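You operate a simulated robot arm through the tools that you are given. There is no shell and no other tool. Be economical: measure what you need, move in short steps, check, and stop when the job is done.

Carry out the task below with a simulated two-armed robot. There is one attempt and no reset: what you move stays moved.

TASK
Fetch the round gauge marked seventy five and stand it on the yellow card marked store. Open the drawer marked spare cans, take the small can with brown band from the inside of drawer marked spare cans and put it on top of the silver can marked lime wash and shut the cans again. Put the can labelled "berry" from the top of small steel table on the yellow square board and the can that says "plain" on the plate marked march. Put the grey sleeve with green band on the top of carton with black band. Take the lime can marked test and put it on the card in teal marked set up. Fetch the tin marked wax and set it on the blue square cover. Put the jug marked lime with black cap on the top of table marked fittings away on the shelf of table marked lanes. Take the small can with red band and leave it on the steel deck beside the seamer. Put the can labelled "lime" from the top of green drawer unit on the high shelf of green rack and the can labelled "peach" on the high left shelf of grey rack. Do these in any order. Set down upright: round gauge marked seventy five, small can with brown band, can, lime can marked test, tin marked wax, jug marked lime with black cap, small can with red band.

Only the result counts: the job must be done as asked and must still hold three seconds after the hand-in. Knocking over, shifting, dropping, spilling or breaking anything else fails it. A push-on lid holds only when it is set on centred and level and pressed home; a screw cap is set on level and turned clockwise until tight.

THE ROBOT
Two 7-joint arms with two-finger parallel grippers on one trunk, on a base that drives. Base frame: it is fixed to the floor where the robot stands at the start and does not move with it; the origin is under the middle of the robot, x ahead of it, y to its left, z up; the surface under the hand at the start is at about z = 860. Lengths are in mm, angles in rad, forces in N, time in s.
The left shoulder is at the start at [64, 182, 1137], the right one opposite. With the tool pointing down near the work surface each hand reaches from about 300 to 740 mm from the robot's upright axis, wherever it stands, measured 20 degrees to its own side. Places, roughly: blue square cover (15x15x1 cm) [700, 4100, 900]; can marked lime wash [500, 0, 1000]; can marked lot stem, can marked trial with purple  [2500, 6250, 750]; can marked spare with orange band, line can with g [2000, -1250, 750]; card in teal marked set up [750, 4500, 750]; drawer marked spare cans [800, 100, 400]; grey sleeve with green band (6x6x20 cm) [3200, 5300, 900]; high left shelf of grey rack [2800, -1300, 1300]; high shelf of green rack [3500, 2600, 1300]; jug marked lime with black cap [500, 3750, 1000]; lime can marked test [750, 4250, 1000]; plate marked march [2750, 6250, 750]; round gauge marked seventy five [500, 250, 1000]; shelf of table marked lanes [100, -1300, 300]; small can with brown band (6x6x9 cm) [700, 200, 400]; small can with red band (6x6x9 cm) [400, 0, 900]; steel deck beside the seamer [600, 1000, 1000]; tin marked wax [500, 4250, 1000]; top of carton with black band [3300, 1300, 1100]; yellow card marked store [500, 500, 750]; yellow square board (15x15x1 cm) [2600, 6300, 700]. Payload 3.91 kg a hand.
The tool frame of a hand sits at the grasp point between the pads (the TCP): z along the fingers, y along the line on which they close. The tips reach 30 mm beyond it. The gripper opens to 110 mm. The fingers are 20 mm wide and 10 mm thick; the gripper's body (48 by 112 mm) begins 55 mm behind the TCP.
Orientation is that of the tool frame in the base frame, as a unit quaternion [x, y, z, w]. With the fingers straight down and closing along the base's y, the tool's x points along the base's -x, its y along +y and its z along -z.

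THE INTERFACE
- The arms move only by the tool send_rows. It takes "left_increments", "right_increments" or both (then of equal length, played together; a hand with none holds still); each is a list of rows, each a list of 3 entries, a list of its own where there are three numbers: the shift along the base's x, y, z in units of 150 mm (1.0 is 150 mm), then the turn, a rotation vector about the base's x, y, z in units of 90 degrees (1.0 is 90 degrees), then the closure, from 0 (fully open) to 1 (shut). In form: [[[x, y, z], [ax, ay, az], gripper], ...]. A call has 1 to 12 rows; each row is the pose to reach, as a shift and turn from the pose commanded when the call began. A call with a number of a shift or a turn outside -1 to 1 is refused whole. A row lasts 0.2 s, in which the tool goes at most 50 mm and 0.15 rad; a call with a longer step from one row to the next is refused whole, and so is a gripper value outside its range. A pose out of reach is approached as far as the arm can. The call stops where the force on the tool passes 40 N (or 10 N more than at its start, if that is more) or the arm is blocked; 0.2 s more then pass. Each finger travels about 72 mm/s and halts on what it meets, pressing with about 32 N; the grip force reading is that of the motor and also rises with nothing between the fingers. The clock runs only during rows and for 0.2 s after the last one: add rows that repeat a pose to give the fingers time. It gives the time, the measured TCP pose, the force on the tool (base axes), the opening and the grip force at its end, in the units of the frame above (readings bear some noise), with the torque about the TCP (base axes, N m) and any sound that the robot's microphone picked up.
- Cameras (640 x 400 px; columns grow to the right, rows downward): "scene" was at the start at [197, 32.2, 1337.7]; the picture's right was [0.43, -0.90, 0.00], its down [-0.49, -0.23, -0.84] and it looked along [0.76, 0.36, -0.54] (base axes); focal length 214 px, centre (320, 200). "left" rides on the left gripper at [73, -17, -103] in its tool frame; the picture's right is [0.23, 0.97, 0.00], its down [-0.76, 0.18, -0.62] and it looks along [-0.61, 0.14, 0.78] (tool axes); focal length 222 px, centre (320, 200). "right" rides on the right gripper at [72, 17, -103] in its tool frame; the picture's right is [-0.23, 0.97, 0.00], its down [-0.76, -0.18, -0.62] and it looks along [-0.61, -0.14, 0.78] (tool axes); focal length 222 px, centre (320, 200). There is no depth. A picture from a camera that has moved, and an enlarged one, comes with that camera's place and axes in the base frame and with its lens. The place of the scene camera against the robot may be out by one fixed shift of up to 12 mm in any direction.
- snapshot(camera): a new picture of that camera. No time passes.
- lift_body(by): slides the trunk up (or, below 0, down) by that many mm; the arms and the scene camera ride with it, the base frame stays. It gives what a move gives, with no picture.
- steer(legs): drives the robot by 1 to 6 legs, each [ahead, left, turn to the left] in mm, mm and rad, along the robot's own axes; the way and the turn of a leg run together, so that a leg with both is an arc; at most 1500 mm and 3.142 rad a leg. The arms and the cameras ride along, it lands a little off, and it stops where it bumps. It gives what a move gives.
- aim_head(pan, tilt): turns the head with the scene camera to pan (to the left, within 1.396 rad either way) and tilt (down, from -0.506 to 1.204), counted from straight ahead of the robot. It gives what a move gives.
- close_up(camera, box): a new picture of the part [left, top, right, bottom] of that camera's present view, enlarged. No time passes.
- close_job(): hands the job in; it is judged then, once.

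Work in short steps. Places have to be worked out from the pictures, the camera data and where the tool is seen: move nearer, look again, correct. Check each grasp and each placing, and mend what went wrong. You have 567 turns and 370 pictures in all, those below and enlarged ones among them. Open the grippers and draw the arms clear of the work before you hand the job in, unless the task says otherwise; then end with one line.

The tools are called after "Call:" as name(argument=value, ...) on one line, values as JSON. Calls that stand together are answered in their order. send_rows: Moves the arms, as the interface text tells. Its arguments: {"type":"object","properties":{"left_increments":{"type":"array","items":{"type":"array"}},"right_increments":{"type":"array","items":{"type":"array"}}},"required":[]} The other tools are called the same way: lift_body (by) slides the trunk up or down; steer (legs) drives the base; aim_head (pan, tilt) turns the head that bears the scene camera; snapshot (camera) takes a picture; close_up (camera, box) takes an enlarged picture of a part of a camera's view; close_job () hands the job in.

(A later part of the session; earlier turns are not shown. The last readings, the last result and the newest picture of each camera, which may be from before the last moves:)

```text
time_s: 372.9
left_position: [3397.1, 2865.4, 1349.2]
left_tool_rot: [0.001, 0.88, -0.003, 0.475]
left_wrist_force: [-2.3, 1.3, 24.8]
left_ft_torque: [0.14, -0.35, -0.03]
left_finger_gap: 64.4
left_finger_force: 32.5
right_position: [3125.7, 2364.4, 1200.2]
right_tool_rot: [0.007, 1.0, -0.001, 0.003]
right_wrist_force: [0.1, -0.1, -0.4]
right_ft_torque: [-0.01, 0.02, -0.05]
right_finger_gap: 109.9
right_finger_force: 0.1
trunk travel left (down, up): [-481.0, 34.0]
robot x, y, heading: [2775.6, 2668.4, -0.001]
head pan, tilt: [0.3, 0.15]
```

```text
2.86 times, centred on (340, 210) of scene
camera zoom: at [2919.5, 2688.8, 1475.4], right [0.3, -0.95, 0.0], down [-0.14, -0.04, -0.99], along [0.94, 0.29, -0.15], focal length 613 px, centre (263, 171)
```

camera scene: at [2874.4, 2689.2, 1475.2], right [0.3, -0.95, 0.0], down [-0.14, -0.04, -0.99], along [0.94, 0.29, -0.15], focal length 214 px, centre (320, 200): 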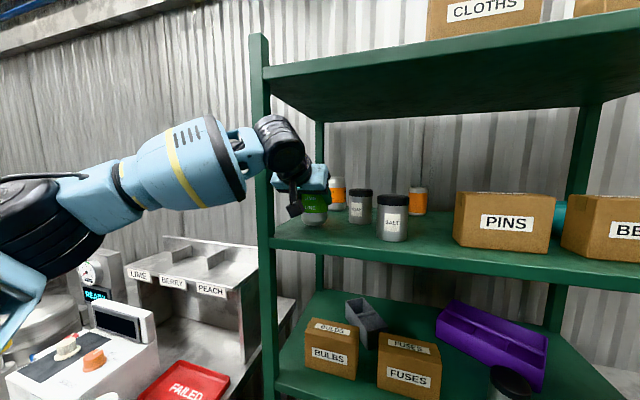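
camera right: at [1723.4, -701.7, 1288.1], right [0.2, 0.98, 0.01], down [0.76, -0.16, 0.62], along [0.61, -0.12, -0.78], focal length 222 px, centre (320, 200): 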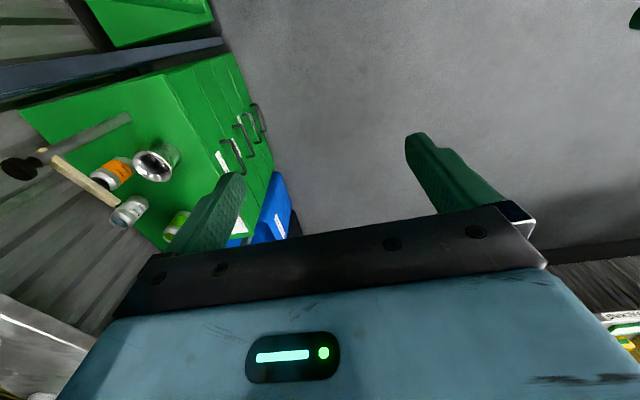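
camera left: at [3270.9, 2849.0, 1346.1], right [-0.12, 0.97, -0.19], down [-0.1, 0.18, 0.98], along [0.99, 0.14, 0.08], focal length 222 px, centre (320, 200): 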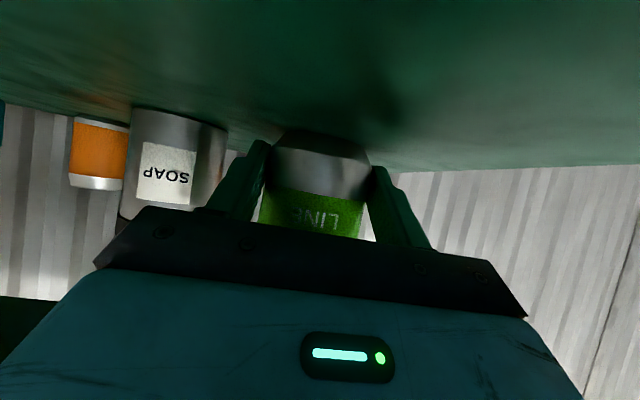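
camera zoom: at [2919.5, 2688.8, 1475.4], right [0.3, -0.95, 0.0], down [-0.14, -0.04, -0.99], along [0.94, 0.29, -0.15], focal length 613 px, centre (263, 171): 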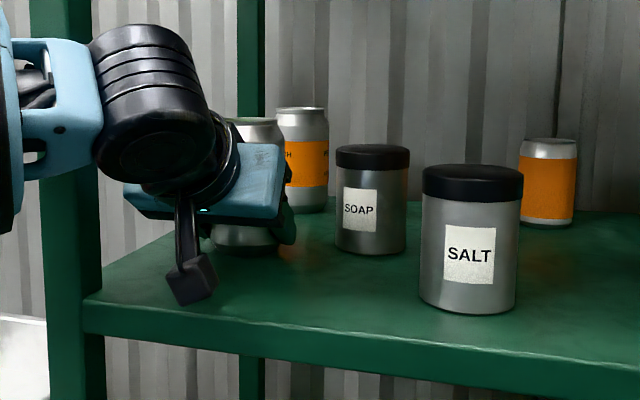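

The can slid up in the grip on contact (shelf is at ≈1319) but stands upright. Open gently and withdraw straight back.

Call:
send_rows(left_increments=[[[0, 0, 0], [0, 0, 0], 0.7], [[0, 0, 0], [0, 0, 0], 0.4], [[0, 0, 0], [0, 0, 0], 0.22], [[0, 0, 0.02], [0, 0, 0], 0.22], [[-0.15, 0, 0.04], [0, 0, 0], 0.22], [[-0.4, 0, 0.06], [0, 0, 0], 0.22], [[-0.7, 0, 0.08], [0, 0, 0], 0.22], [[-1.0, 0, 0.1], [0, 0, 0], 0.22]])

Call:
close_up(camera="scene", box=[240, 140, 440, 280])

Call:
snapshot(camera="left")

```text
time_s: 374.8
left_position: [3250.2, 2864.6, 1363.8]
left_tool_rot: [-0.001, 0.881, -0.002, 0.473]
left_wrist_force: [-0.3, 0.1, 0.4]
left_ft_torque: [0.01, 0.02, 0.0]
left_finger_gap: 85.8
left_finger_force: 0.0
right_position: [3123.3, 2363.5, 1200.6]
right_tool_rot: [0.006, 1.0, 0.0, 0.003]
right_wrist_force: [-0.2, 0.0, -0.5]
right_ft_torque: [0.0, -0.05, 0.01]
right_finger_gap: 110.2
right_finger_force: 0.0
trunk travel left (down, up): [-481.0, 34.0]
robot x, y, heading: [2777.4, 2670.6, -0.004]
head pan, tilt: [0.3, 0.15]
```

```text
2.86 times, centred on (340, 210) of scene
camera zoom: at [2920.3, 2689.1, 1475.4], right [0.3, -0.95, 0.0], down [-0.14, -0.04, -0.99], along [0.94, 0.29, -0.15], focal length 613 px, centre (263, 171)
```

zoom: 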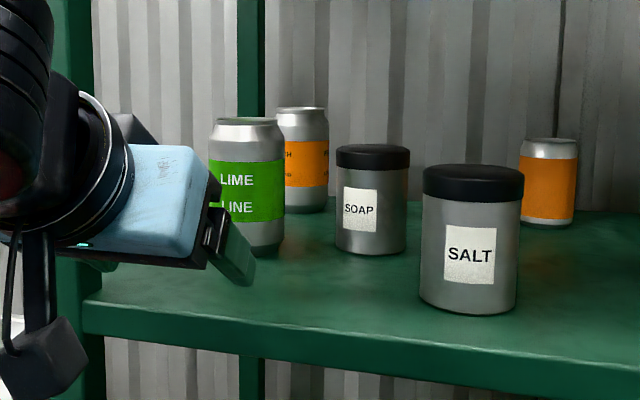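

```text
216 pictures are left
camera left: at [3123.2, 2848.6, 1359.9], right [-0.12, 0.97, -0.19], down [-0.1, 0.18, 0.98], along [0.99, 0.14, 0.07], focal length 222 px, centre (320, 200)
```

left: 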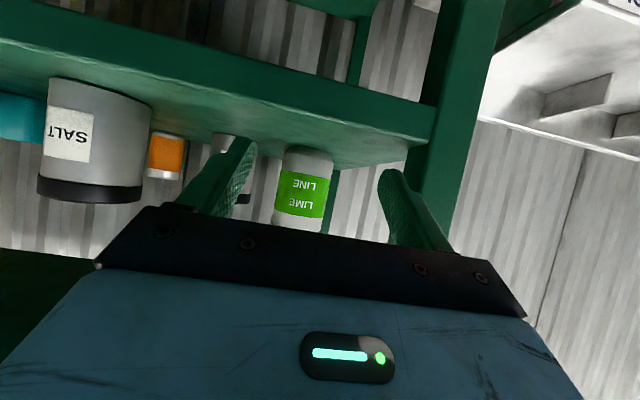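

Lime can placed. Back off, restore the left hand to tool-down, and survey ahead (toward y≈5300).

Call:
steer(legs=[[-500, 0, 0]])

Call:
send_rows(left_increments=[[[-0.1, 0, -0.1], [0, 0.09, 0], 0], [[-0.2, 0, -0.2], [0, 0.18, 0], 0], [[-0.3, 0, -0.4], [0, 0.27, 0], 0], [[-0.4, 0, -0.6], [0, 0.36, 0], 0], [[-0.5, 0, -0.8], [0, 0.45, 0], 0], [[-0.6, 0, -1.0], [0, 0.54, 0], 0], [[-0.7, 0, -1.0], [0, 0.62, 0], 0], [[-0.7, 0, -1.0], [0, 0.626, 0], 0]])

Call:
steer(legs=[[0, 1450, 0.0], [0, 1000, 0.03]])

Call:
aim_head(pan=0.2, tilt=0.4)

Call:
snapshot(camera="scene")

```text
time_s: 377.6
left_position: [2767.1, 2860.7, 1362.9]
left_tool_rot: [0.007, 0.881, -0.006, 0.473]
left_wrist_force: [-0.5, 0.2, 0.2]
left_ft_torque: [0.0, 0.0, 0.0]
left_finger_gap: 85.7
left_finger_force: 0.1
right_position: [2633.8, 2362.5, 1199.4]
right_tool_rot: [0.015, 1.0, -0.001, 0.001]
right_wrist_force: [-0.5, 0.0, 0.0]
right_ft_torque: [0.03, 0.01, 0.01]
right_finger_gap: 109.8
right_finger_force: 0.1
trunk travel left (down, up): [-481.0, 34.0]
robot x, y, heading: [2288.3, 2669.1, -0.012]
head pan, tilt: [0.3, 0.15]
```

```text
time_s: 379.4
left_position: [2662.8, 2861.0, 1214.9]
left_tool_rot: [0.003, 1.0, -0.008, 0.0]
left_wrist_force: [0.2, 0.6, -0.1]
left_ft_torque: [-0.01, 0.01, -0.01]
left_finger_gap: 110.2
left_finger_force: 0.0
right_position: [2633.3, 2362.3, 1198.9]
right_tool_rot: [0.015, 1.0, 0.0, 0.002]
right_wrist_force: [0.7, 0.2, -1.2]
right_ft_torque: [-0.03, 0.0, 0.01]
right_finger_gap: 110.3
right_finger_force: 0.0
trunk travel left (down, up): [-481.0, 34.0]
robot x, y, heading: [2289.7, 2671.2, -0.012]
head pan, tilt: [0.3, 0.15]
```

```text
time_s: 400.8
left_position: [2692.2, 5296.5, 1213.9]
left_tool_rot: [-0.004, 1.0, -0.009, 0.001]
left_wrist_force: [-0.4, -0.2, -0.2]
left_ft_torque: [0.02, 0.01, 0.01]
left_finger_gap: 109.9
left_finger_force: 0.1
right_position: [2670.0, 4795.9, 1199.1]
right_tool_rot: [0.006, 1.0, 0.0, 0.001]
right_wrist_force: [0.2, -1.3, 0.0]
right_ft_torque: [-0.02, -0.01, -0.02]
right_finger_gap: 109.9
right_finger_force: 0.1
trunk travel left (down, up): [-481.0, 34.0]
robot x, y, heading: [2322.5, 5101.2, 0.004]
head pan, tilt: [0.3, 0.15]
```

```text
time_s: 401.6
left_position: [2690.8, 5296.2, 1214.0]
left_tool_rot: [-0.005, 1.0, -0.008, 0.001]
left_wrist_force: [-0.7, -0.2, 0.3]
left_ft_torque: [-0.01, 0.0, -0.01]
left_finger_gap: 110.0
left_finger_force: 0.1
right_position: [2670.7, 4798.5, 1198.2]
right_tool_rot: [0.007, 1.0, -0.001, 0.002]
right_wrist_force: [0.5, -0.4, -0.3]
right_ft_torque: [0.01, 0.02, 0.01]
right_finger_gap: 110.0
right_finger_force: 0.0
trunk travel left (down, up): [-481.0, 34.0]
robot x, y, heading: [2321.5, 5101.9, -0.0]
head pan, tilt: [0.201, 0.4]
```

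```text
215 pictures are left
camera scene: at [2468.9, 5112.9, 1451.9], right [0.2, -0.98, 0.0], down [-0.38, -0.08, -0.92], along [0.9, 0.19, -0.39], focal length 214 px, centre (320, 200)
```

scene: 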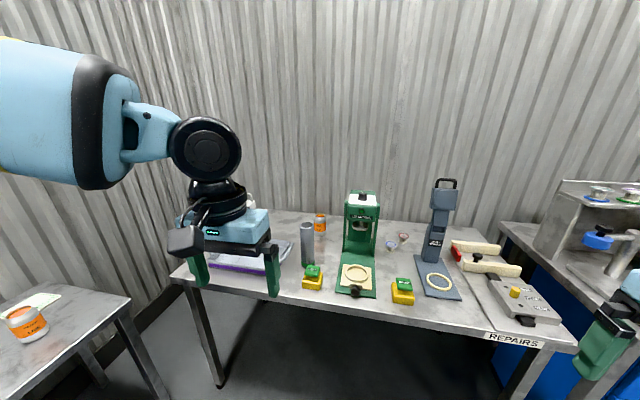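

Call:
close_up(camera="scene", box=[170, 180, 490, 310])

Call:
snapshot(camera="left")

```text
2.00 times, centred on (330, 245) of scene
camera zoom: at [2468.9, 5112.9, 1451.9], right [0.2, -0.98, 0.0], down [-0.38, -0.08, -0.92], along [0.9, 0.19, -0.39], focal length 429 px, centre (300, 110)
```

zoom: 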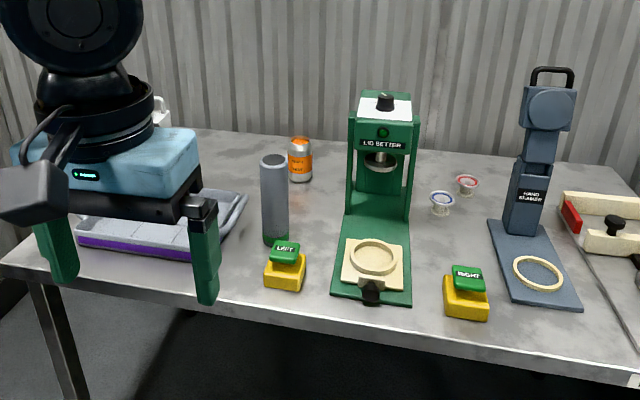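

```text
213 pictures are left
camera left: at [2618.9, 5281.1, 1318.2], right [-0.23, 0.97, -0.02], down [0.76, 0.19, 0.62], along [0.61, 0.13, -0.78], focal length 222 px, centre (320, 200)
```

left: 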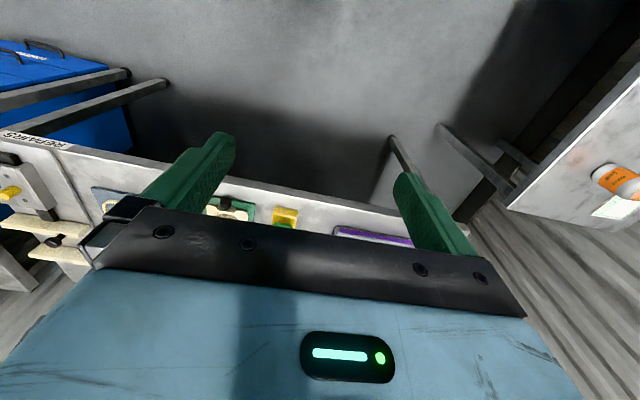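

The grey sleeve with green base band stands at about (3153, 5310), top ≈1055. Drive closer and bring the left hand above it.

Call:
steer(legs=[[280, 20, 0]])

Call:
send_rows(left_increments=[[[0.25, 0, 0], [0, 0, 0], 0], [[0.5, 0, 0], [0, 0, 0], 0], [[0.75, 0, 0], [0, 0, 0], 0], [[0.9, 0, -0.2], [0, 0, 0], 0], [[0.9, 0, -0.4], [0, 0, 0], 0]])

Call:
snapshot(camera="left")

Call:
snapshot(camera="scene")

```text
time_s: 403.6
left_position: [2970.5, 5315.2, 1214.1]
left_tool_rot: [-0.002, 1.0, -0.009, 0.001]
left_wrist_force: [-0.4, -0.1, 0.4]
left_ft_torque: [-0.01, 0.03, 0.02]
left_finger_gap: 110.0
left_finger_force: 0.1
right_position: [2946.2, 4816.0, 1200.1]
right_tool_rot: [0.009, 1.0, 0.0, 0.002]
right_wrist_force: [0.0, 0.9, -1.0]
right_ft_torque: [0.02, 0.0, 0.01]
right_finger_gap: 109.9
right_finger_force: 0.0
trunk travel left (down, up): [-481.0, 34.0]
robot x, y, heading: [2598.1, 5119.0, -0.003]
head pan, tilt: [0.201, 0.4]
```

```text
time_s: 404.8
left_position: [3104.5, 5315.4, 1155.2]
left_tool_rot: [-0.001, 1.0, -0.009, 0.001]
left_wrist_force: [-1.2, -0.3, 0.2]
left_ft_torque: [0.0, 0.0, 0.0]
left_finger_gap: 109.9
left_finger_force: 0.1
right_position: [2946.1, 4815.6, 1200.1]
right_tool_rot: [0.009, 1.0, 0.0, 0.002]
right_wrist_force: [0.3, -0.4, 0.0]
right_ft_torque: [0.02, -0.02, 0.0]
right_finger_gap: 109.8
right_finger_force: 0.1
trunk travel left (down, up): [-481.0, 34.0]
robot x, y, heading: [2600.8, 5122.9, 0.002]
head pan, tilt: [0.201, 0.4]
```

```text
212 pictures are left
camera left: at [3031.5, 5299.6, 1258.1], right [-0.23, 0.97, -0.02], down [0.76, 0.19, 0.62], along [0.61, 0.13, -0.78], focal length 222 px, centre (320, 200)
```

left: 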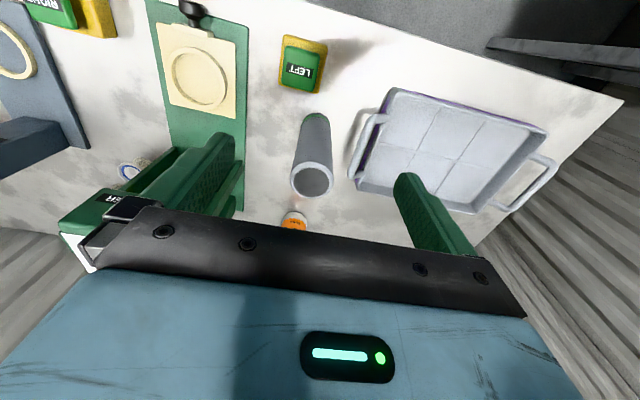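

```text
211 pictures are left
camera scene: at [2746.9, 5132.0, 1451.8], right [0.2, -0.98, 0.0], down [-0.38, -0.08, -0.92], along [0.9, 0.18, -0.39], focal length 214 px, centre (320, 200)
```

scene: 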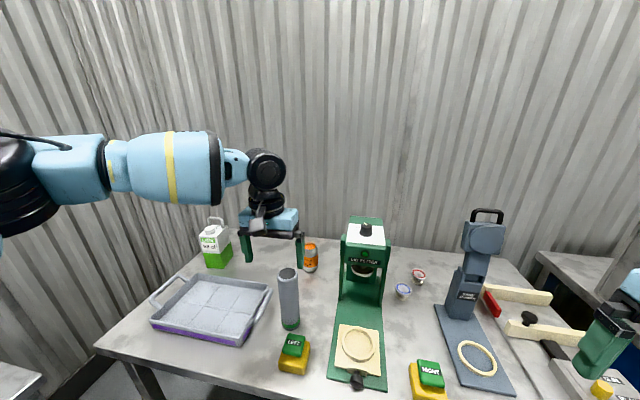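

Sleeve axis at (3161, 5318), top ≈1058. Move over and lower to z≈1020, then grip.

Call:
send_rows(left_increments=[[[0.3, 0.02, 0], [0, 0, 0], 0], [[0.38, 0.02, -0.25], [0, 0, 0], 0], [[0.38, 0.02, -0.5], [0, 0, 0], 0], [[0.38, 0.02, -0.5], [0, 0, 0], 0]])

Call:
snapshot(camera="left")

```text
time_s: 405.8
left_position: [3153.9, 5321.6, 1079.5]
left_tool_rot: [-0.001, 1.0, -0.009, 0.001]
left_wrist_force: [0.0, -0.1, -0.6]
left_ft_torque: [0.02, -0.01, -0.03]
left_finger_gap: 109.9
left_finger_force: 0.0
left hand out of reach, approached as far as the arm can: row 1, 2, 3, 4
right_position: [2946.4, 4816.1, 1199.1]
right_tool_rot: [0.009, 1.0, 0.0, 0.001]
right_wrist_force: [-0.9, 0.6, 0.5]
right_ft_torque: [-0.01, 0.01, 0.01]
right_finger_gap: 109.7
right_finger_force: 0.0
trunk travel left (down, up): [-481.0, 34.0]
robot x, y, heading: [2599.9, 5118.4, -0.001]
head pan, tilt: [0.201, 0.4]
```

```text
210 pictures are left
camera left: at [3081.4, 5307.1, 1183.4], right [-0.23, 0.97, -0.02], down [0.76, 0.19, 0.62], along [0.61, 0.13, -0.78], focal length 222 px, centre (320, 200)
```

left: 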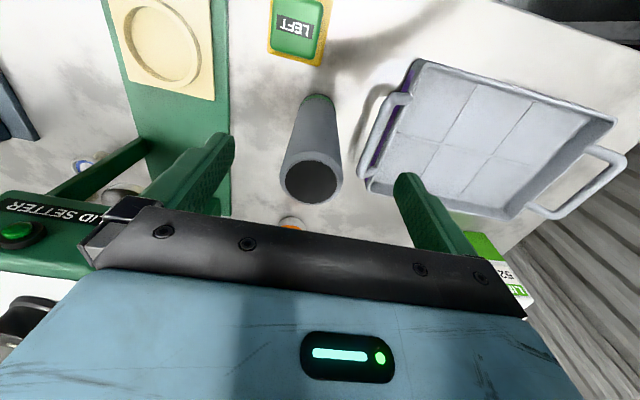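

The sleeve is further: rim about (3190, 5319, ~1012). I drive forward 37 mm and lower a bit, then recheck.

Call:
steer(legs=[[37, 0, 0]])

Call:
send_rows(left_increments=[[[0, 0, -0.15], [0, 0, 0], 0], [[0, 0, -0.25], [0, 0, 0], 0], [[0, 0, -0.25], [0, 0, 0], 0]])

Call:
snapshot(camera="left")

```text
time_s: 406.6
left_position: [3190.0, 5322.1, 1080.3]
left_tool_rot: [-0.001, 1.0, -0.009, 0.002]
left_wrist_force: [-0.1, 0.1, -0.6]
left_ft_torque: [0.0, -0.02, 0.02]
left_finger_gap: 109.8
left_finger_force: 0.0
right_position: [2981.3, 4814.3, 1200.8]
right_tool_rot: [0.009, 1.0, 0.0, 0.002]
right_wrist_force: [0.3, 0.0, -0.5]
right_ft_torque: [-0.03, 0.01, 0.0]
right_finger_gap: 109.8
right_finger_force: 0.1
trunk travel left (down, up): [-481.0, 34.0]
robot x, y, heading: [2636.5, 5117.8, -0.001]
head pan, tilt: [0.201, 0.4]
```

```text
time_s: 407.4
left_position: [3189.7, 5322.0, 1041.5]
left_tool_rot: [-0.001, 1.0, -0.01, 0.003]
left_wrist_force: [-0.8, 0.9, 0.6]
left_ft_torque: [-0.01, 0.0, -0.01]
left_finger_gap: 110.0
left_finger_force: 0.2
right_position: [2982.4, 4815.6, 1199.9]
right_tool_rot: [0.01, 1.0, 0.0, 0.002]
right_wrist_force: [0.1, 0.0, 0.1]
right_ft_torque: [0.01, -0.03, 0.03]
right_finger_gap: 110.1
right_finger_force: 0.0
trunk travel left (down, up): [-481.0, 34.0]
robot x, y, heading: [2637.9, 5119.5, -0.001]
head pan, tilt: [0.201, 0.4]
```

```text
209 pictures are left
camera left: at [3116.3, 5307.6, 1145.3], right [-0.23, 0.97, -0.02], down [0.76, 0.19, 0.62], along [0.61, 0.13, -0.78], focal length 222 px, centre (320, 200)
```

left: 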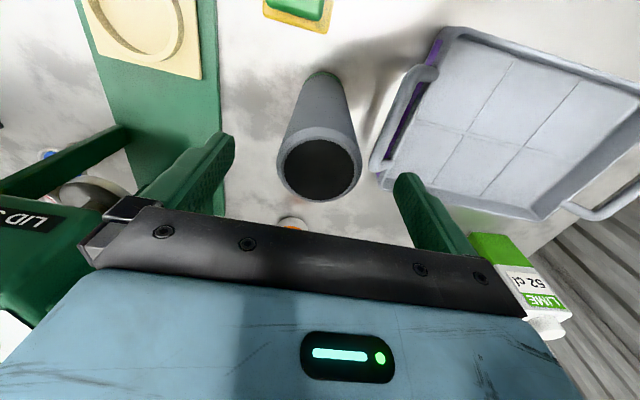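

Centred: rim at (3190, 5322, 1013). Lower to z≈982 and grip.

Call:
send_rows(left_increments=[[[0, 0, -0.2], [0, 0, 0], 0], [[0, 0, -0.4], [0, 0, 0], 0], [[0, 0, -0.4], [0, 0, 0], 1], [[0, 0, -0.4], [0, 0, 0], 1], [[0, 0, -0.4], [0, 0, 0], 1], [[0, 0, -0.2], [0, 0, 0], 1], [[0, 0, 0.1], [0, 0, 0], 1], [[0, 0, 0.4], [0, 0, 0], 1], [[0, 0, 0.6], [0, 0, 0], 1]])

Call:
snapshot(camera="scene")

```text
time_s: 409.4
left_position: [3188.6, 5323.9, 1122.1]
left_tool_rot: [-0.001, 1.0, -0.009, 0.0]
left_wrist_force: [0.3, 0.1, -0.3]
left_ft_torque: [0.0, 0.01, -0.03]
left_finger_gap: 56.6
left_finger_force: 32.1
left hand out of reach, approached as far as the arm can: row 1, 2, 3, 4, 5, 6, 9
right_position: [2983.3, 4815.6, 1198.9]
right_tool_rot: [0.01, 1.0, 0.0, 0.002]
right_wrist_force: [0.1, 0.4, -0.5]
right_ft_torque: [0.01, 0.04, 0.03]
right_finger_gap: 110.0
right_finger_force: 0.1
trunk travel left (down, up): [-481.0, 34.0]
robot x, y, heading: [2635.2, 5123.7, -0.004]
head pan, tilt: [0.201, 0.4]
```

```text
208 pictures are left
camera scene: at [2783.4, 5131.9, 1451.8], right [0.2, -0.98, 0.0], down [-0.38, -0.08, -0.92], along [0.9, 0.18, -0.39], focal length 214 px, centre (320, 200)
```

scene: 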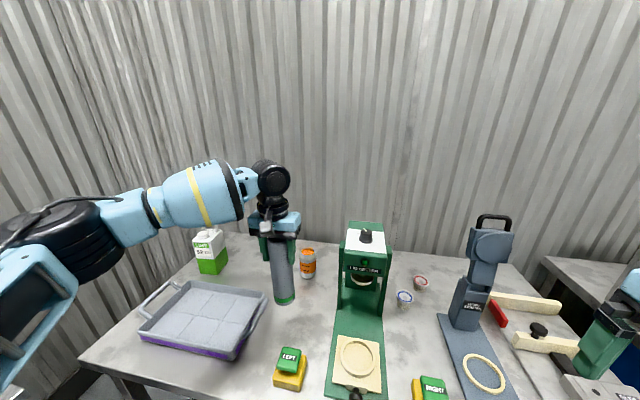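

Sleeve held. Back off and drive down to the carton bench (y≈1300).

Call:
steer(legs=[[-400, 0, 0], [0, -1450, 0], [0, -1450, 0], [0, -900, 0]])

Call:
aim_head(pan=0.1, tilt=0.35)

Call:
snapshot(camera="scene")

```text
time_s: 445.2
left_position: [2727.4, 1475.9, 1121.5]
left_tool_rot: [-0.003, 1.0, -0.008, 0.002]
left_wrist_force: [-0.7, -0.2, 0.3]
left_ft_torque: [0.0, 0.0, -0.04]
left_finger_gap: 56.2
left_finger_force: 31.6
right_position: [2525.9, 965.8, 1199.2]
right_tool_rot: [0.007, 1.0, -0.001, 0.001]
right_wrist_force: [0.1, 0.4, 0.2]
right_ft_torque: [-0.02, 0.04, -0.03]
right_finger_gap: 110.1
right_finger_force: 0.0
trunk travel left (down, up): [-481.0, 34.0]
robot x, y, heading: [2178.5, 1270.0, 0.005]
head pan, tilt: [0.201, 0.4]
```

```text
time_s: 445.8
left_position: [2728.6, 1475.6, 1121.6]
left_tool_rot: [-0.004, 1.0, -0.009, 0.001]
left_wrist_force: [-0.7, -0.4, -0.8]
left_ft_torque: [0.03, 0.02, 0.0]
left_finger_gap: 56.3
left_finger_force: 32.3
right_position: [2525.4, 966.8, 1199.6]
right_tool_rot: [0.006, 1.0, 0.0, 0.003]
right_wrist_force: [0.4, -0.5, 0.3]
right_ft_torque: [0.01, 0.0, 0.02]
right_finger_gap: 110.0
right_finger_force: 0.1
trunk travel left (down, up): [-481.0, 34.0]
robot x, y, heading: [2180.1, 1268.2, -0.0]
head pan, tilt: [0.099, 0.351]
```

```text
207 pictures are left
camera scene: at [2326.4, 1272.7, 1456.3], right [0.1, -0.99, 0.0], down [-0.34, -0.03, -0.94], along [0.93, 0.1, -0.34], focal length 214 px, centre (320, 200)
```

scene: 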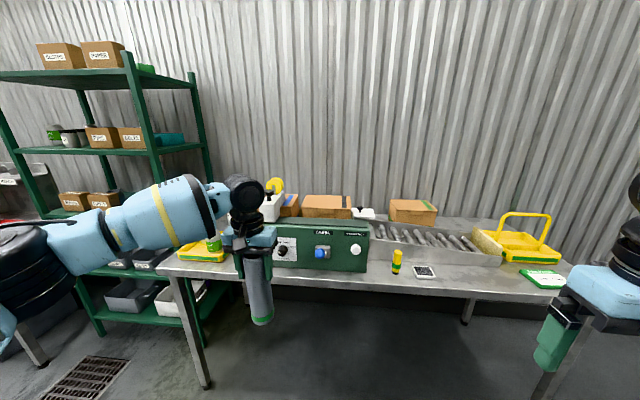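

Call:
close_up(camera="scene", box=[170, 150, 580, 300])

Call:
close_up(camera="scene", box=[250, 165, 450, 285])

```text
1.56 times, centred on (375, 225) of scene
camera zoom: at [2326.4, 1272.7, 1456.3], right [0.1, -0.99, 0.0], down [-0.34, -0.03, -0.94], along [0.93, 0.1, -0.34], focal length 335 px, centre (234, 161)
```

zoom: 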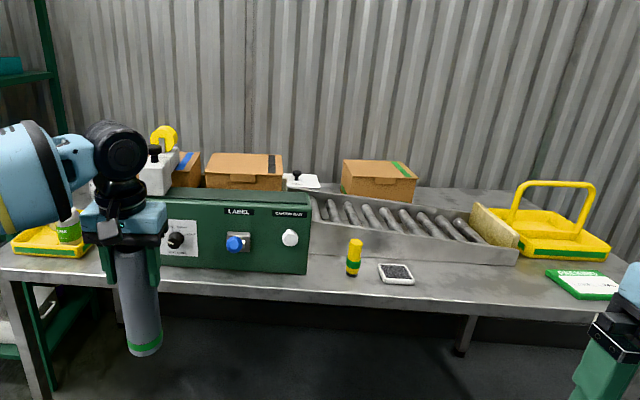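

```text
3.20 times, centred on (350, 225) of scene
camera zoom: at [2326.4, 1272.7, 1456.3], right [0.1, -0.99, 0.0], down [-0.34, -0.03, -0.94], along [0.93, 0.1, -0.34], focal length 686 px, centre (224, 120)
```

zoom: 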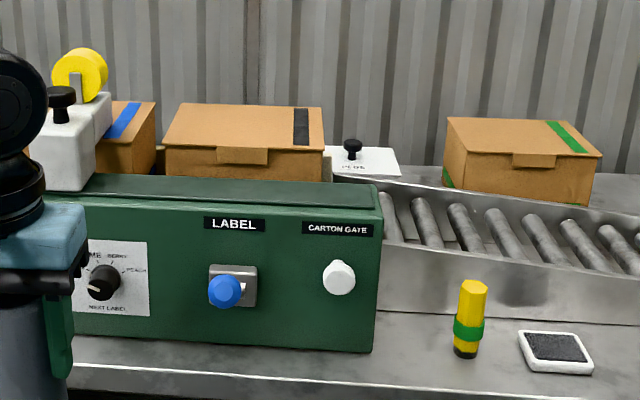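

Black-band carton's top: about x 3185–3385, y 1235–1445, z≈1100, behind the green label box. Raise the trunk and the sleeve high enough.

Call:
lift_body(by=34)

Call:
send_rows(left_increments=[[[-0.1, 0, 0.25], [0, 0, 0], 1], [[-0.2, 0, 0.5], [0, 0, 0], 1], [[-0.2, 0, 0.75], [0, 0, 0], 1], [[-0.2, 0, 1.0], [0, 0, 0], 1]])

Call:
steer(legs=[[350, -135, 0]])

Call:
snapshot(camera="scene")

Call:
snapshot(camera="left")

```text
time_s: 446.6
left_position: [2712.1, 1475.9, 1225.4]
left_tool_rot: [-0.003, 0.998, -0.01, 0.069]
left_wrist_force: [0.7, 0.5, -0.6]
left_ft_torque: [-0.01, 0.01, 0.0]
left_finger_gap: 56.3
left_finger_force: 32.2
right_position: [2526.4, 965.7, 1232.4]
right_tool_rot: [0.007, 1.0, 0.0, 0.001]
right_wrist_force: [0.0, 0.9, -0.9]
right_ft_torque: [0.01, 0.04, 0.0]
right_finger_gap: 110.0
right_finger_force: 0.1
trunk travel left (down, up): [-514.0, 0.0]
robot x, y, heading: [2175.0, 1268.9, 0.001]
head pan, tilt: [0.099, 0.351]
```

```text
time_s: 447.6
left_position: [2657.3, 1495.0, 1369.2]
left_tool_rot: [-0.003, 0.997, -0.01, 0.071]
left_wrist_force: [0.6, -0.1, -0.5]
left_ft_torque: [0.01, 0.02, 0.01]
left_finger_gap: 56.5
left_finger_force: 32.4
left hand out of reach, approached as far as the arm can: row 3, 4
right_position: [2524.6, 965.6, 1233.4]
right_tool_rot: [0.007, 1.0, 0.0, 0.003]
right_wrist_force: [-0.4, 0.0, 0.4]
right_ft_torque: [-0.02, -0.04, 0.01]
right_finger_gap: 110.1
right_finger_force: 0.1
trunk travel left (down, up): [-514.0, 0.0]
robot x, y, heading: [2176.4, 1266.4, 0.007]
head pan, tilt: [0.099, 0.351]
```

```text
time_s: 450.0
left_position: [3017.1, 1358.6, 1368.5]
left_tool_rot: [-0.001, 0.997, -0.01, 0.071]
left_wrist_force: [0.0, -0.1, 0.1]
left_ft_torque: [-0.01, 0.02, 0.04]
left_finger_gap: 56.5
left_finger_force: 31.8
right_position: [2881.4, 832.4, 1232.6]
right_tool_rot: [0.009, 1.0, 0.0, 0.002]
right_wrist_force: [0.1, 0.0, 0.6]
right_ft_torque: [0.02, 0.01, -0.01]
right_finger_gap: 110.1
right_finger_force: 0.1
trunk travel left (down, up): [-514.0, 0.0]
robot x, y, heading: [2534.2, 1140.7, -0.002]
head pan, tilt: [0.099, 0.351]
```

```text
204 pictures are left
camera scene: at [2636.4, 1138.5, 1491.8], right [0.1, -1.0, 0.0], down [-0.34, -0.03, -0.94], along [0.93, 0.09, -0.34], focal length 214 px, centre (320, 200)
```

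scene: 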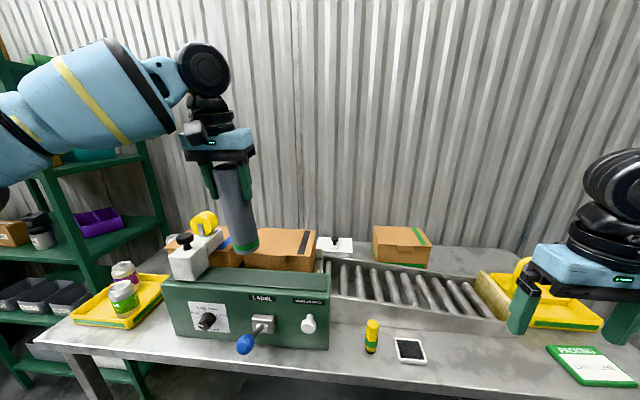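

```text
203 pictures are left
camera left: at [2930.5, 1344.6, 1461.0], right [-0.23, 0.97, -0.05], down [0.67, 0.19, 0.72], along [0.71, 0.13, -0.69], focal length 222 px, centre (320, 200)
```

left: 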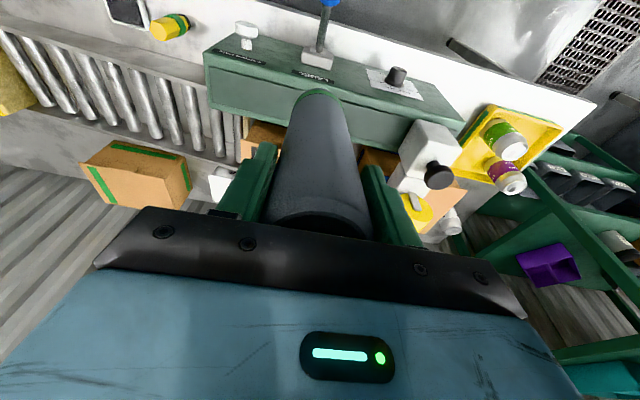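

Call:
close_up(camera="scene", box=[160, 190, 360, 310])

```text
3.20 times, centred on (260, 250) of scene
camera zoom: at [2636.4, 1138.5, 1491.8], right [0.1, -1.0, 0.0], down [-0.34, -0.03, -0.94], along [0.93, 0.09, -0.34], focal length 686 px, centre (512, 40)
```

zoom: 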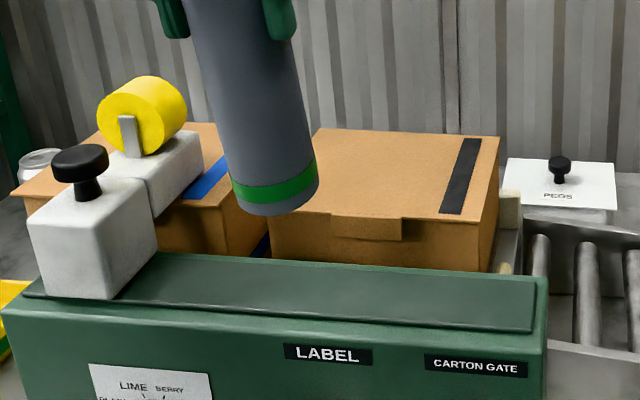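

Carton top confirmed at z≈1101, x 3191–3361, y 1226–1450. Level the tool and lower to z≈1278, extending.

Call:
send_rows(left_increments=[[[0.1, -0.05, -0.2], [0, 0.045, 0], 1], [[0.2, -0.1, -0.4], [0, 0.09, 0], 1], [[0.3, -0.15, -0.6], [0, 0.09, 0], 1], [[0.4, -0.15, -0.6], [0, 0.09, 0], 1]])

```text
time_s: 451.0
left_position: [3037.2, 1358.7, 1283.9]
left_tool_rot: [-0.003, 1.0, -0.009, -0.001]
left_wrist_force: [-0.4, 0.7, -1.2]
left_ft_torque: [-0.01, -0.02, -0.01]
left_finger_gap: 56.6
left_finger_force: 32.1
left hand out of reach, approached as far as the arm can: row 1, 2, 3, 4
right_position: [2882.4, 831.9, 1233.8]
right_tool_rot: [0.009, 1.0, 0.0, 0.002]
right_wrist_force: [-0.1, -0.2, 0.4]
right_ft_torque: [0.02, -0.02, 0.01]
right_finger_gap: 110.1
right_finger_force: 0.0
trunk travel left (down, up): [-514.0, 0.0]
robot x, y, heading: [2533.0, 1132.9, -0.005]
head pan, tilt: [0.099, 0.351]
```

Drive forward 190 mm (bench front stays ~275 mm ahead), shifting 22 mm right.

Call:
steer(legs=[[130, -22, 0.004]])

Call:
steer(legs=[[65, 0, 0]])

Call:
close_up(camera="scene", box=[160, 180, 360, 320])

Call:
snapshot(camera="left")

```text
time_s: 452.3
left_position: [3164.5, 1340.4, 1285.6]
left_tool_rot: [-0.003, 1.0, -0.01, 0.001]
left_wrist_force: [0.4, 1.3, -0.4]
left_ft_torque: [-0.02, 0.0, 0.0]
left_finger_gap: 56.3
left_finger_force: 31.7
right_position: [3010.7, 809.6, 1234.1]
right_tool_rot: [0.007, 1.0, 0.001, 0.002]
right_wrist_force: [-0.1, 0.2, -0.5]
right_ft_torque: [-0.03, -0.02, -0.02]
right_finger_gap: 110.1
right_finger_force: 0.0
trunk travel left (down, up): [-514.0, 0.0]
robot x, y, heading: [2661.0, 1114.1, 0.007]
head pan, tilt: [0.099, 0.351]
```

```text
time_s: 453.3
left_position: [3228.1, 1338.9, 1285.3]
left_tool_rot: [-0.003, 1.0, -0.008, 0.002]
left_wrist_force: [-0.1, 0.3, -0.7]
left_ft_torque: [0.02, -0.01, -0.01]
left_finger_gap: 56.4
left_finger_force: 31.5
right_position: [3072.8, 810.1, 1234.6]
right_tool_rot: [0.007, 1.0, 0.0, 0.004]
right_wrist_force: [-0.5, -0.6, 1.1]
right_ft_torque: [-0.02, 0.0, 0.0]
right_finger_gap: 110.2
right_finger_force: 0.0
trunk travel left (down, up): [-514.0, 0.0]
robot x, y, heading: [2728.8, 1113.1, 0.001]
head pan, tilt: [0.099, 0.351]
```

```text
2.86 times, centred on (260, 250) of scene
camera zoom: at [2827.5, 1117.0, 1492.1], right [0.1, -0.99, 0.0], down [-0.34, -0.03, -0.94], along [0.93, 0.09, -0.34], focal length 613 px, centre (491, 57)
```

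zoom: 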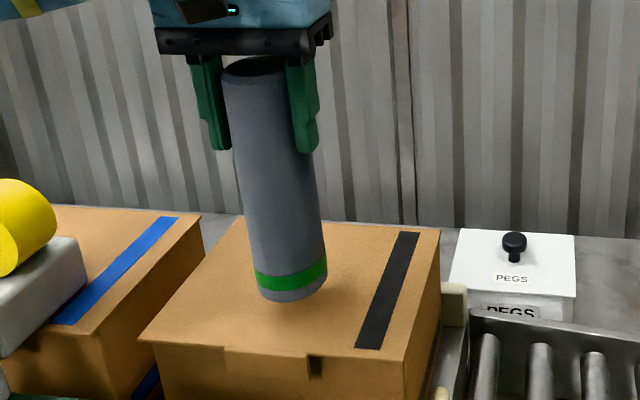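

```text
200 pictures are left
camera left: at [3154.1, 1324.1, 1389.7], right [-0.23, 0.97, -0.02], down [0.76, 0.19, 0.62], along [0.61, 0.13, -0.78], focal length 222 px, centre (320, 200)
```

left: 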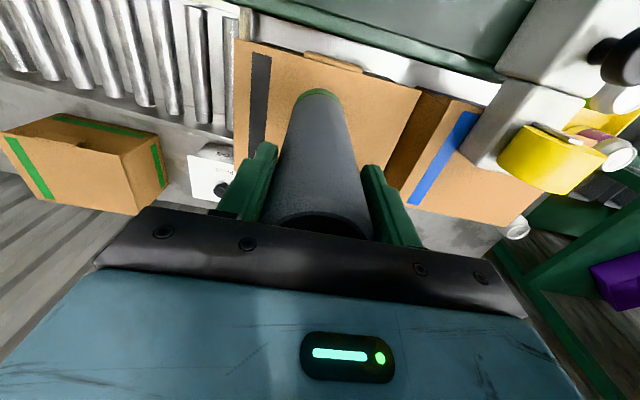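

The sleeve hangs over the carton. Lower to contact.

Call:
send_rows(left_increments=[[[0.05, 0, -0.1], [0, 0, 0], 1], [[0.05, 0, -0.18], [0, 0, 0], 1], [[0.05, 0, -0.22], [0, 0, 0], 1], [[0.05, 0, -0.25], [0, 0, 0], 1], [[0.05, 0, -0.28], [0, 0, 0], 1], [[0.05, 0, -0.31], [0, 0, 0], 1], [[0.05, 0, -0.34], [0, 0, 0], 1], [[0.05, 0, -0.37], [0, 0, 0], 1]])

Call:
close_up(camera="scene", box=[160, 180, 360, 320])

```text
time_s: 455.2
left_position: [3234.6, 1337.5, 1236.8]
left_tool_rot: [-0.004, 1.0, -0.012, 0.008]
left_wrist_force: [-8.4, 1.6, 23.5]
left_ft_torque: [0.64, 0.94, 0.15]
left_finger_gap: 56.6
left_finger_force: 32.1
right_position: [3074.4, 809.8, 1233.4]
right_tool_rot: [0.007, 1.0, 0.0, 0.002]
right_wrist_force: [0.5, -0.1, -0.9]
right_ft_torque: [0.01, 0.01, -0.03]
right_finger_gap: 110.0
right_finger_force: 0.0
trunk travel left (down, up): [-514.0, 0.0]
robot x, y, heading: [2726.9, 1112.2, 0.004]
head pan, tilt: [0.099, 0.351]
stopped in row 8 (left hand): the force on the tool passed its limit at 63 N (the readings are from after the stop); the commanded pose is now the measured one
```

```text
2.86 times, centred on (260, 250) of scene
camera zoom: at [2827.3, 1116.9, 1491.5], right [0.1, -0.99, 0.0], down [-0.34, -0.03, -0.94], along [0.93, 0.1, -0.34], focal length 613 px, centre (491, 57)
```

zoom: 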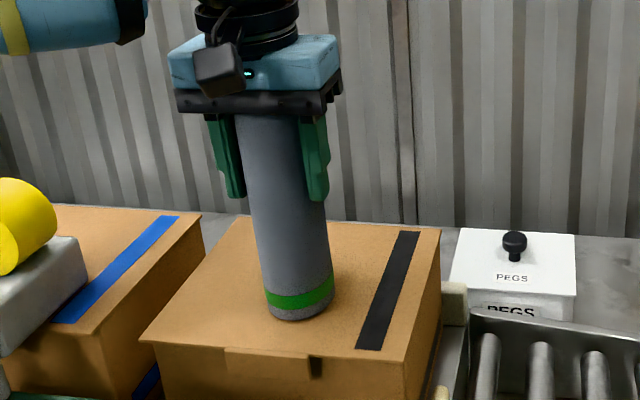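

Contact made. Relieve, release, rise a little and back the robot out.

Call:
send_rows(left_increments=[[[0, 0, 0.02], [0, 0, 0], 1], [[0, 0, 0.02], [0, 0, 0], 0.7], [[0, 0, 0.02], [0, 0, 0], 0.3], [[0, 0, 0.02], [0, 0, 0], 0], [[0, 0, 0.02], [0, 0, 0], 0], [[0, 0, 0.15], [0, 0, 0], 0], [[0, 0, 0.3], [0, 0, 0], 0]])

Call:
steer(legs=[[-300, 0, 0]])

Call:
snapshot(camera="scene")

```text
time_s: 456.8
left_position: [3238.0, 1345.7, 1279.7]
left_tool_rot: [-0.003, 1.0, -0.011, 0.005]
left_wrist_force: [-0.1, 0.3, 0.5]
left_ft_torque: [-0.01, 0.0, 0.01]
left_finger_gap: 109.9
left_finger_force: 0.0
left hand out of reach, approached as far as the arm can: row 7
right_position: [3074.3, 810.6, 1233.8]
right_tool_rot: [0.007, 1.0, 0.0, 0.002]
right_wrist_force: [0.4, -0.4, 0.4]
right_ft_torque: [-0.01, -0.03, 0.03]
right_finger_gap: 109.8
right_finger_force: 0.1
trunk travel left (down, up): [-514.0, 0.0]
robot x, y, heading: [2729.6, 1117.2, 0.003]
head pan, tilt: [0.099, 0.351]
```

```text
time_s: 458.9
left_position: [2935.7, 1345.4, 1278.1]
left_tool_rot: [-0.004, 1.0, -0.01, 0.005]
left_wrist_force: [0.0, 1.2, -0.7]
left_ft_torque: [0.01, -0.01, 0.0]
left_finger_gap: 109.7
left_finger_force: 0.0
right_position: [2773.5, 810.5, 1233.0]
right_tool_rot: [0.007, 1.0, 0.0, 0.002]
right_wrist_force: [0.0, -0.3, 0.1]
right_ft_torque: [0.0, 0.01, -0.04]
right_finger_gap: 110.0
right_finger_force: 0.1
trunk travel left (down, up): [-514.0, 0.0]
robot x, y, heading: [2422.3, 1113.4, 0.006]
head pan, tilt: [0.099, 0.351]
```

```text
198 pictures are left
camera scene: at [2527.3, 1116.6, 1491.6], right [0.1, -0.99, 0.0], down [-0.34, -0.04, -0.94], along [0.93, 0.1, -0.34], focal length 214 px, centre (320, 200)
```

scene: 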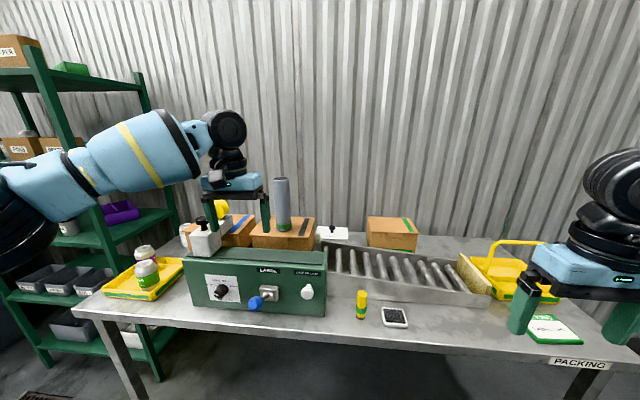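

The sleeve stands on the carton. Next the station near (600, 4100): drive up the aisle and turn to face -x.

Call:
steer(legs=[[-220, 0, 0], [0, 1450, 0], [0, 1450, 0], [0, 0, 3.13]])

Call:
aim_head(pan=0.0, tilt=0.35)

Call:
snapshot(camera="scene")

```text
time_s: 492.8
left_position: [1710.5, 3743.0, 1280.9]
left_tool_rot: [1.0, 0.021, -0.007, -0.011]
left_wrist_force: [-0.2, 0.2, 0.2]
left_ft_torque: [-0.05, 0.0, 0.02]
left_finger_gap: 109.9
left_finger_force: 0.0
right_position: [1852.7, 4283.3, 1234.0]
right_tool_rot: [1.0, 0.01, -0.002, 0.0]
right_wrist_force: [-0.4, 0.8, -0.5]
right_ft_torque: [0.01, 0.0, 0.02]
right_finger_gap: 110.0
right_finger_force: 0.0
trunk travel left (down, up): [-514.0, 0.0]
robot x, y, heading: [2216.9, 3990.6, -3.103]
head pan, tilt: [0.099, 0.351]
```

```text
time_s: 493.5
left_position: [1711.4, 3743.8, 1280.7]
left_tool_rot: [1.0, 0.021, -0.006, -0.011]
left_wrist_force: [0.7, 0.4, -0.2]
left_ft_torque: [0.0, -0.03, 0.04]
left_finger_gap: 110.2
left_finger_force: 0.0
right_position: [1854.5, 4283.0, 1233.3]
right_tool_rot: [1.0, 0.011, -0.002, 0.001]
right_wrist_force: [0.4, 0.2, -0.2]
right_ft_torque: [0.02, -0.03, 0.0]
right_finger_gap: 110.2
right_finger_force: 0.0
trunk travel left (down, up): [-514.0, 0.0]
robot x, y, heading: [2214.5, 3993.1, -3.102]
head pan, tilt: [0.0, 0.351]
```

```text
197 pictures are left
camera scene: at [2114.5, 3983.5, 1491.7], right [-0.04, 1.0, 0.0], down [0.34, 0.01, -0.94], along [-0.94, -0.04, -0.34], focal length 214 px, centre (320, 200)
```

scene: 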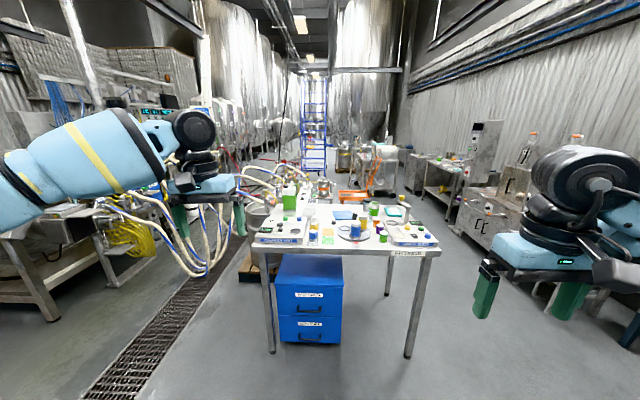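

Call:
steer(legs=[[680, 0, -0.04]])

Call:
aim_head(pan=0.0, tilt=0.5)

Call:
snapshot(camera="scene")

Call:
close_up(camera="scene", box=[160, 90, 480, 290])

```text
time_s: 497.2
left_position: [1021.8, 3747.6, 1280.8]
left_tool_rot: [1.0, 0.004, -0.006, -0.012]
left_wrist_force: [0.9, -0.5, 0.8]
left_ft_torque: [-0.01, 0.03, 0.01]
left_finger_gap: 110.0
left_finger_force: 0.1
right_position: [1184.5, 4282.4, 1234.5]
right_tool_rot: [1.0, -0.007, -0.002, -0.001]
right_wrist_force: [-0.4, 0.0, 0.3]
right_ft_torque: [0.0, -0.01, -0.04]
right_finger_gap: 109.9
right_finger_force: 0.1
trunk travel left (down, up): [-514.0, 0.0]
robot x, y, heading: [1533.6, 3978.1, -3.142]
head pan, tilt: [0.0, 0.351]
```

```text
time_s: 497.9
left_position: [1021.7, 3747.4, 1281.8]
left_tool_rot: [1.0, 0.004, -0.006, -0.011]
left_wrist_force: [-0.4, 0.3, -0.5]
left_ft_torque: [-0.01, 0.01, 0.02]
left_finger_gap: 109.9
left_finger_force: 0.0
right_position: [1182.4, 4281.6, 1233.0]
right_tool_rot: [1.0, -0.007, -0.003, -0.001]
right_wrist_force: [0.0, -0.2, 0.1]
right_ft_torque: [0.02, -0.01, 0.01]
right_finger_gap: 110.1
right_finger_force: 0.0
trunk travel left (down, up): [-514.0, 0.0]
robot x, y, heading: [1532.9, 3979.4, -3.135]
head pan, tilt: [0.0, 0.499]
```

```text
196 pictures are left
camera scene: at [1435.6, 3973.3, 1478.0], right [0.0, 1.0, 0.0], down [0.48, 0.0, -0.88], along [-0.88, 0.0, -0.48], focal length 214 px, centre (320, 200)
```

scene: 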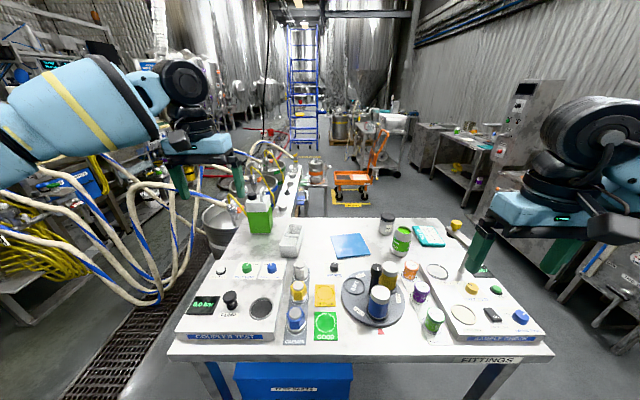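

```text
2.00 times, centred on (320, 190) of scene
camera zoom: at [1435.6, 3973.3, 1478.0], right [0.0, 1.0, 0.0], down [0.48, 0.0, -0.88], along [-0.88, 0.0, -0.48], focal length 429 px, centre (320, 220)
```

zoom: 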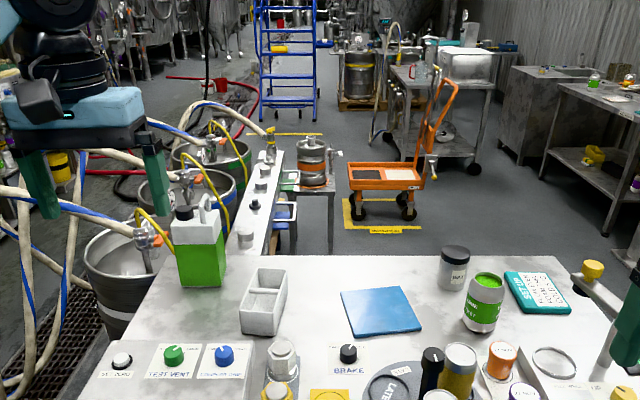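

The targets lie at the table's far edge (x≈510–750), so I go around the table's +y side to its far side.

Call:
steer(legs=[[0, -1120, 0]])

Call:
aim_head(pan=0.0, tilt=0.4)

Call:
snapshot(camera="scene")

```text
time_s: 508.0
left_position: [1010.7, 4848.4, 1279.4]
left_tool_rot: [1.0, 0.015, -0.006, -0.012]
left_wrist_force: [0.6, -0.3, 0.5]
left_ft_torque: [-0.02, -0.02, -0.02]
left_finger_gap: 110.0
left_finger_force: 0.1
right_position: [1161.4, 5386.2, 1233.4]
right_tool_rot: [1.0, 0.003, -0.003, -0.001]
right_wrist_force: [0.5, -0.4, 0.1]
right_ft_torque: [0.01, -0.06, -0.01]
right_finger_gap: 109.6
right_finger_force: 0.1
trunk travel left (down, up): [-514.0, 0.0]
robot x, y, heading: [1517.5, 5092.3, -3.116]
head pan, tilt: [0.0, 0.499]
```

```text
time_s: 508.7
left_position: [1011.3, 4848.6, 1280.4]
left_tool_rot: [1.0, 0.014, -0.007, -0.011]
left_wrist_force: [-0.9, 0.6, -0.3]
left_ft_torque: [-0.01, -0.02, -0.01]
left_finger_gap: 110.3
left_finger_force: 0.1
right_position: [1161.0, 5385.9, 1234.0]
right_tool_rot: [1.0, 0.004, -0.002, 0.0]
right_wrist_force: [-0.5, -0.5, 0.1]
right_ft_torque: [0.01, -0.01, 0.01]
right_finger_gap: 110.0
right_finger_force: 0.0
trunk travel left (down, up): [-514.0, 0.0]
robot x, y, heading: [1513.6, 5092.3, -3.113]
head pan, tilt: [0.0, 0.4]
```

```text
194 pictures are left
camera scene: at [1418.9, 5083.2, 1487.1], right [-0.02, 1.0, 0.0], down [0.39, 0.01, -0.92], along [-0.92, -0.02, -0.39], focal length 214 px, centre (320, 200)
```

scene: 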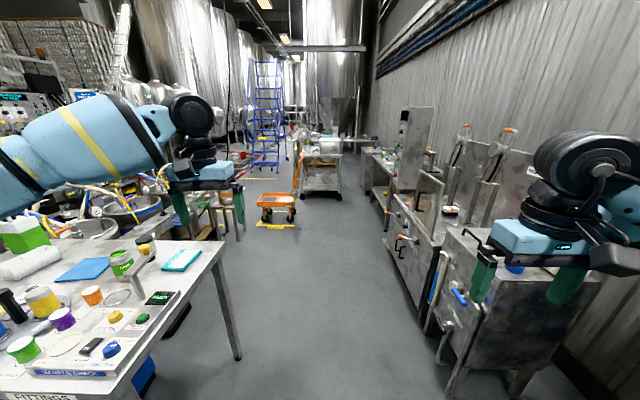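

The corridor is wide. Drive past the table, strafe behind it, and turn to face +x.

Call:
steer(legs=[[1400, 0, -0.02], [0, 880, 0]])

Call:
aim_head(pan=0.9, tilt=0.5)

Call:
snapshot(camera="scene")

```text
time_s: 521.8
left_position: [-372.5, 4052.8, 1279.4]
left_tool_rot: [1.0, 0.014, -0.005, -0.013]
left_wrist_force: [0.4, -0.4, 0.2]
left_ft_torque: [0.02, -0.02, 0.04]
left_finger_gap: 110.2
left_finger_force: 0.2
right_position: [-221.7, 4591.2, 1234.0]
right_tool_rot: [1.0, 0.003, -0.003, 0.0]
right_wrist_force: [0.6, -0.5, -0.3]
right_ft_torque: [0.06, 0.0, -0.03]
right_finger_gap: 110.2
right_finger_force: 0.0
trunk travel left (down, up): [-514.0, 0.0]
robot x, y, heading: [134.3, 4298.4, -3.117]
head pan, tilt: [0.0, 0.4]
stopped in leg 2: the robot was blocked; the commanded pose is now the measured one
```

```text
time_s: 523.0
left_position: [-372.8, 4056.3, 1279.8]
left_tool_rot: [1.0, 0.015, -0.006, -0.012]
left_wrist_force: [0.3, 0.0, -0.2]
left_ft_torque: [0.01, 0.03, 0.0]
left_finger_gap: 109.8
left_finger_force: 0.1
right_position: [-220.1, 4595.2, 1233.3]
right_tool_rot: [1.0, 0.004, -0.003, 0.0]
right_wrist_force: [0.0, -0.1, 0.2]
right_ft_torque: [0.0, 0.03, -0.02]
right_finger_gap: 110.1
right_finger_force: 0.0
trunk travel left (down, up): [-514.0, 0.0]
robot x, y, heading: [131.6, 4298.6, -3.122]
head pan, tilt: [0.901, 0.499]
```

```text
193 pictures are left
camera scene: at [72.8, 4220.3, 1478.1], right [-0.8, 0.6, 0.0], down [0.29, 0.38, -0.88], along [-0.53, -0.7, -0.48], focal length 214 px, centre (320, 200)
```

scene: 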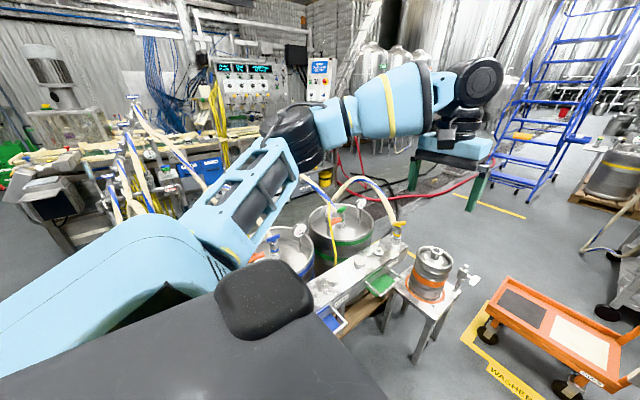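

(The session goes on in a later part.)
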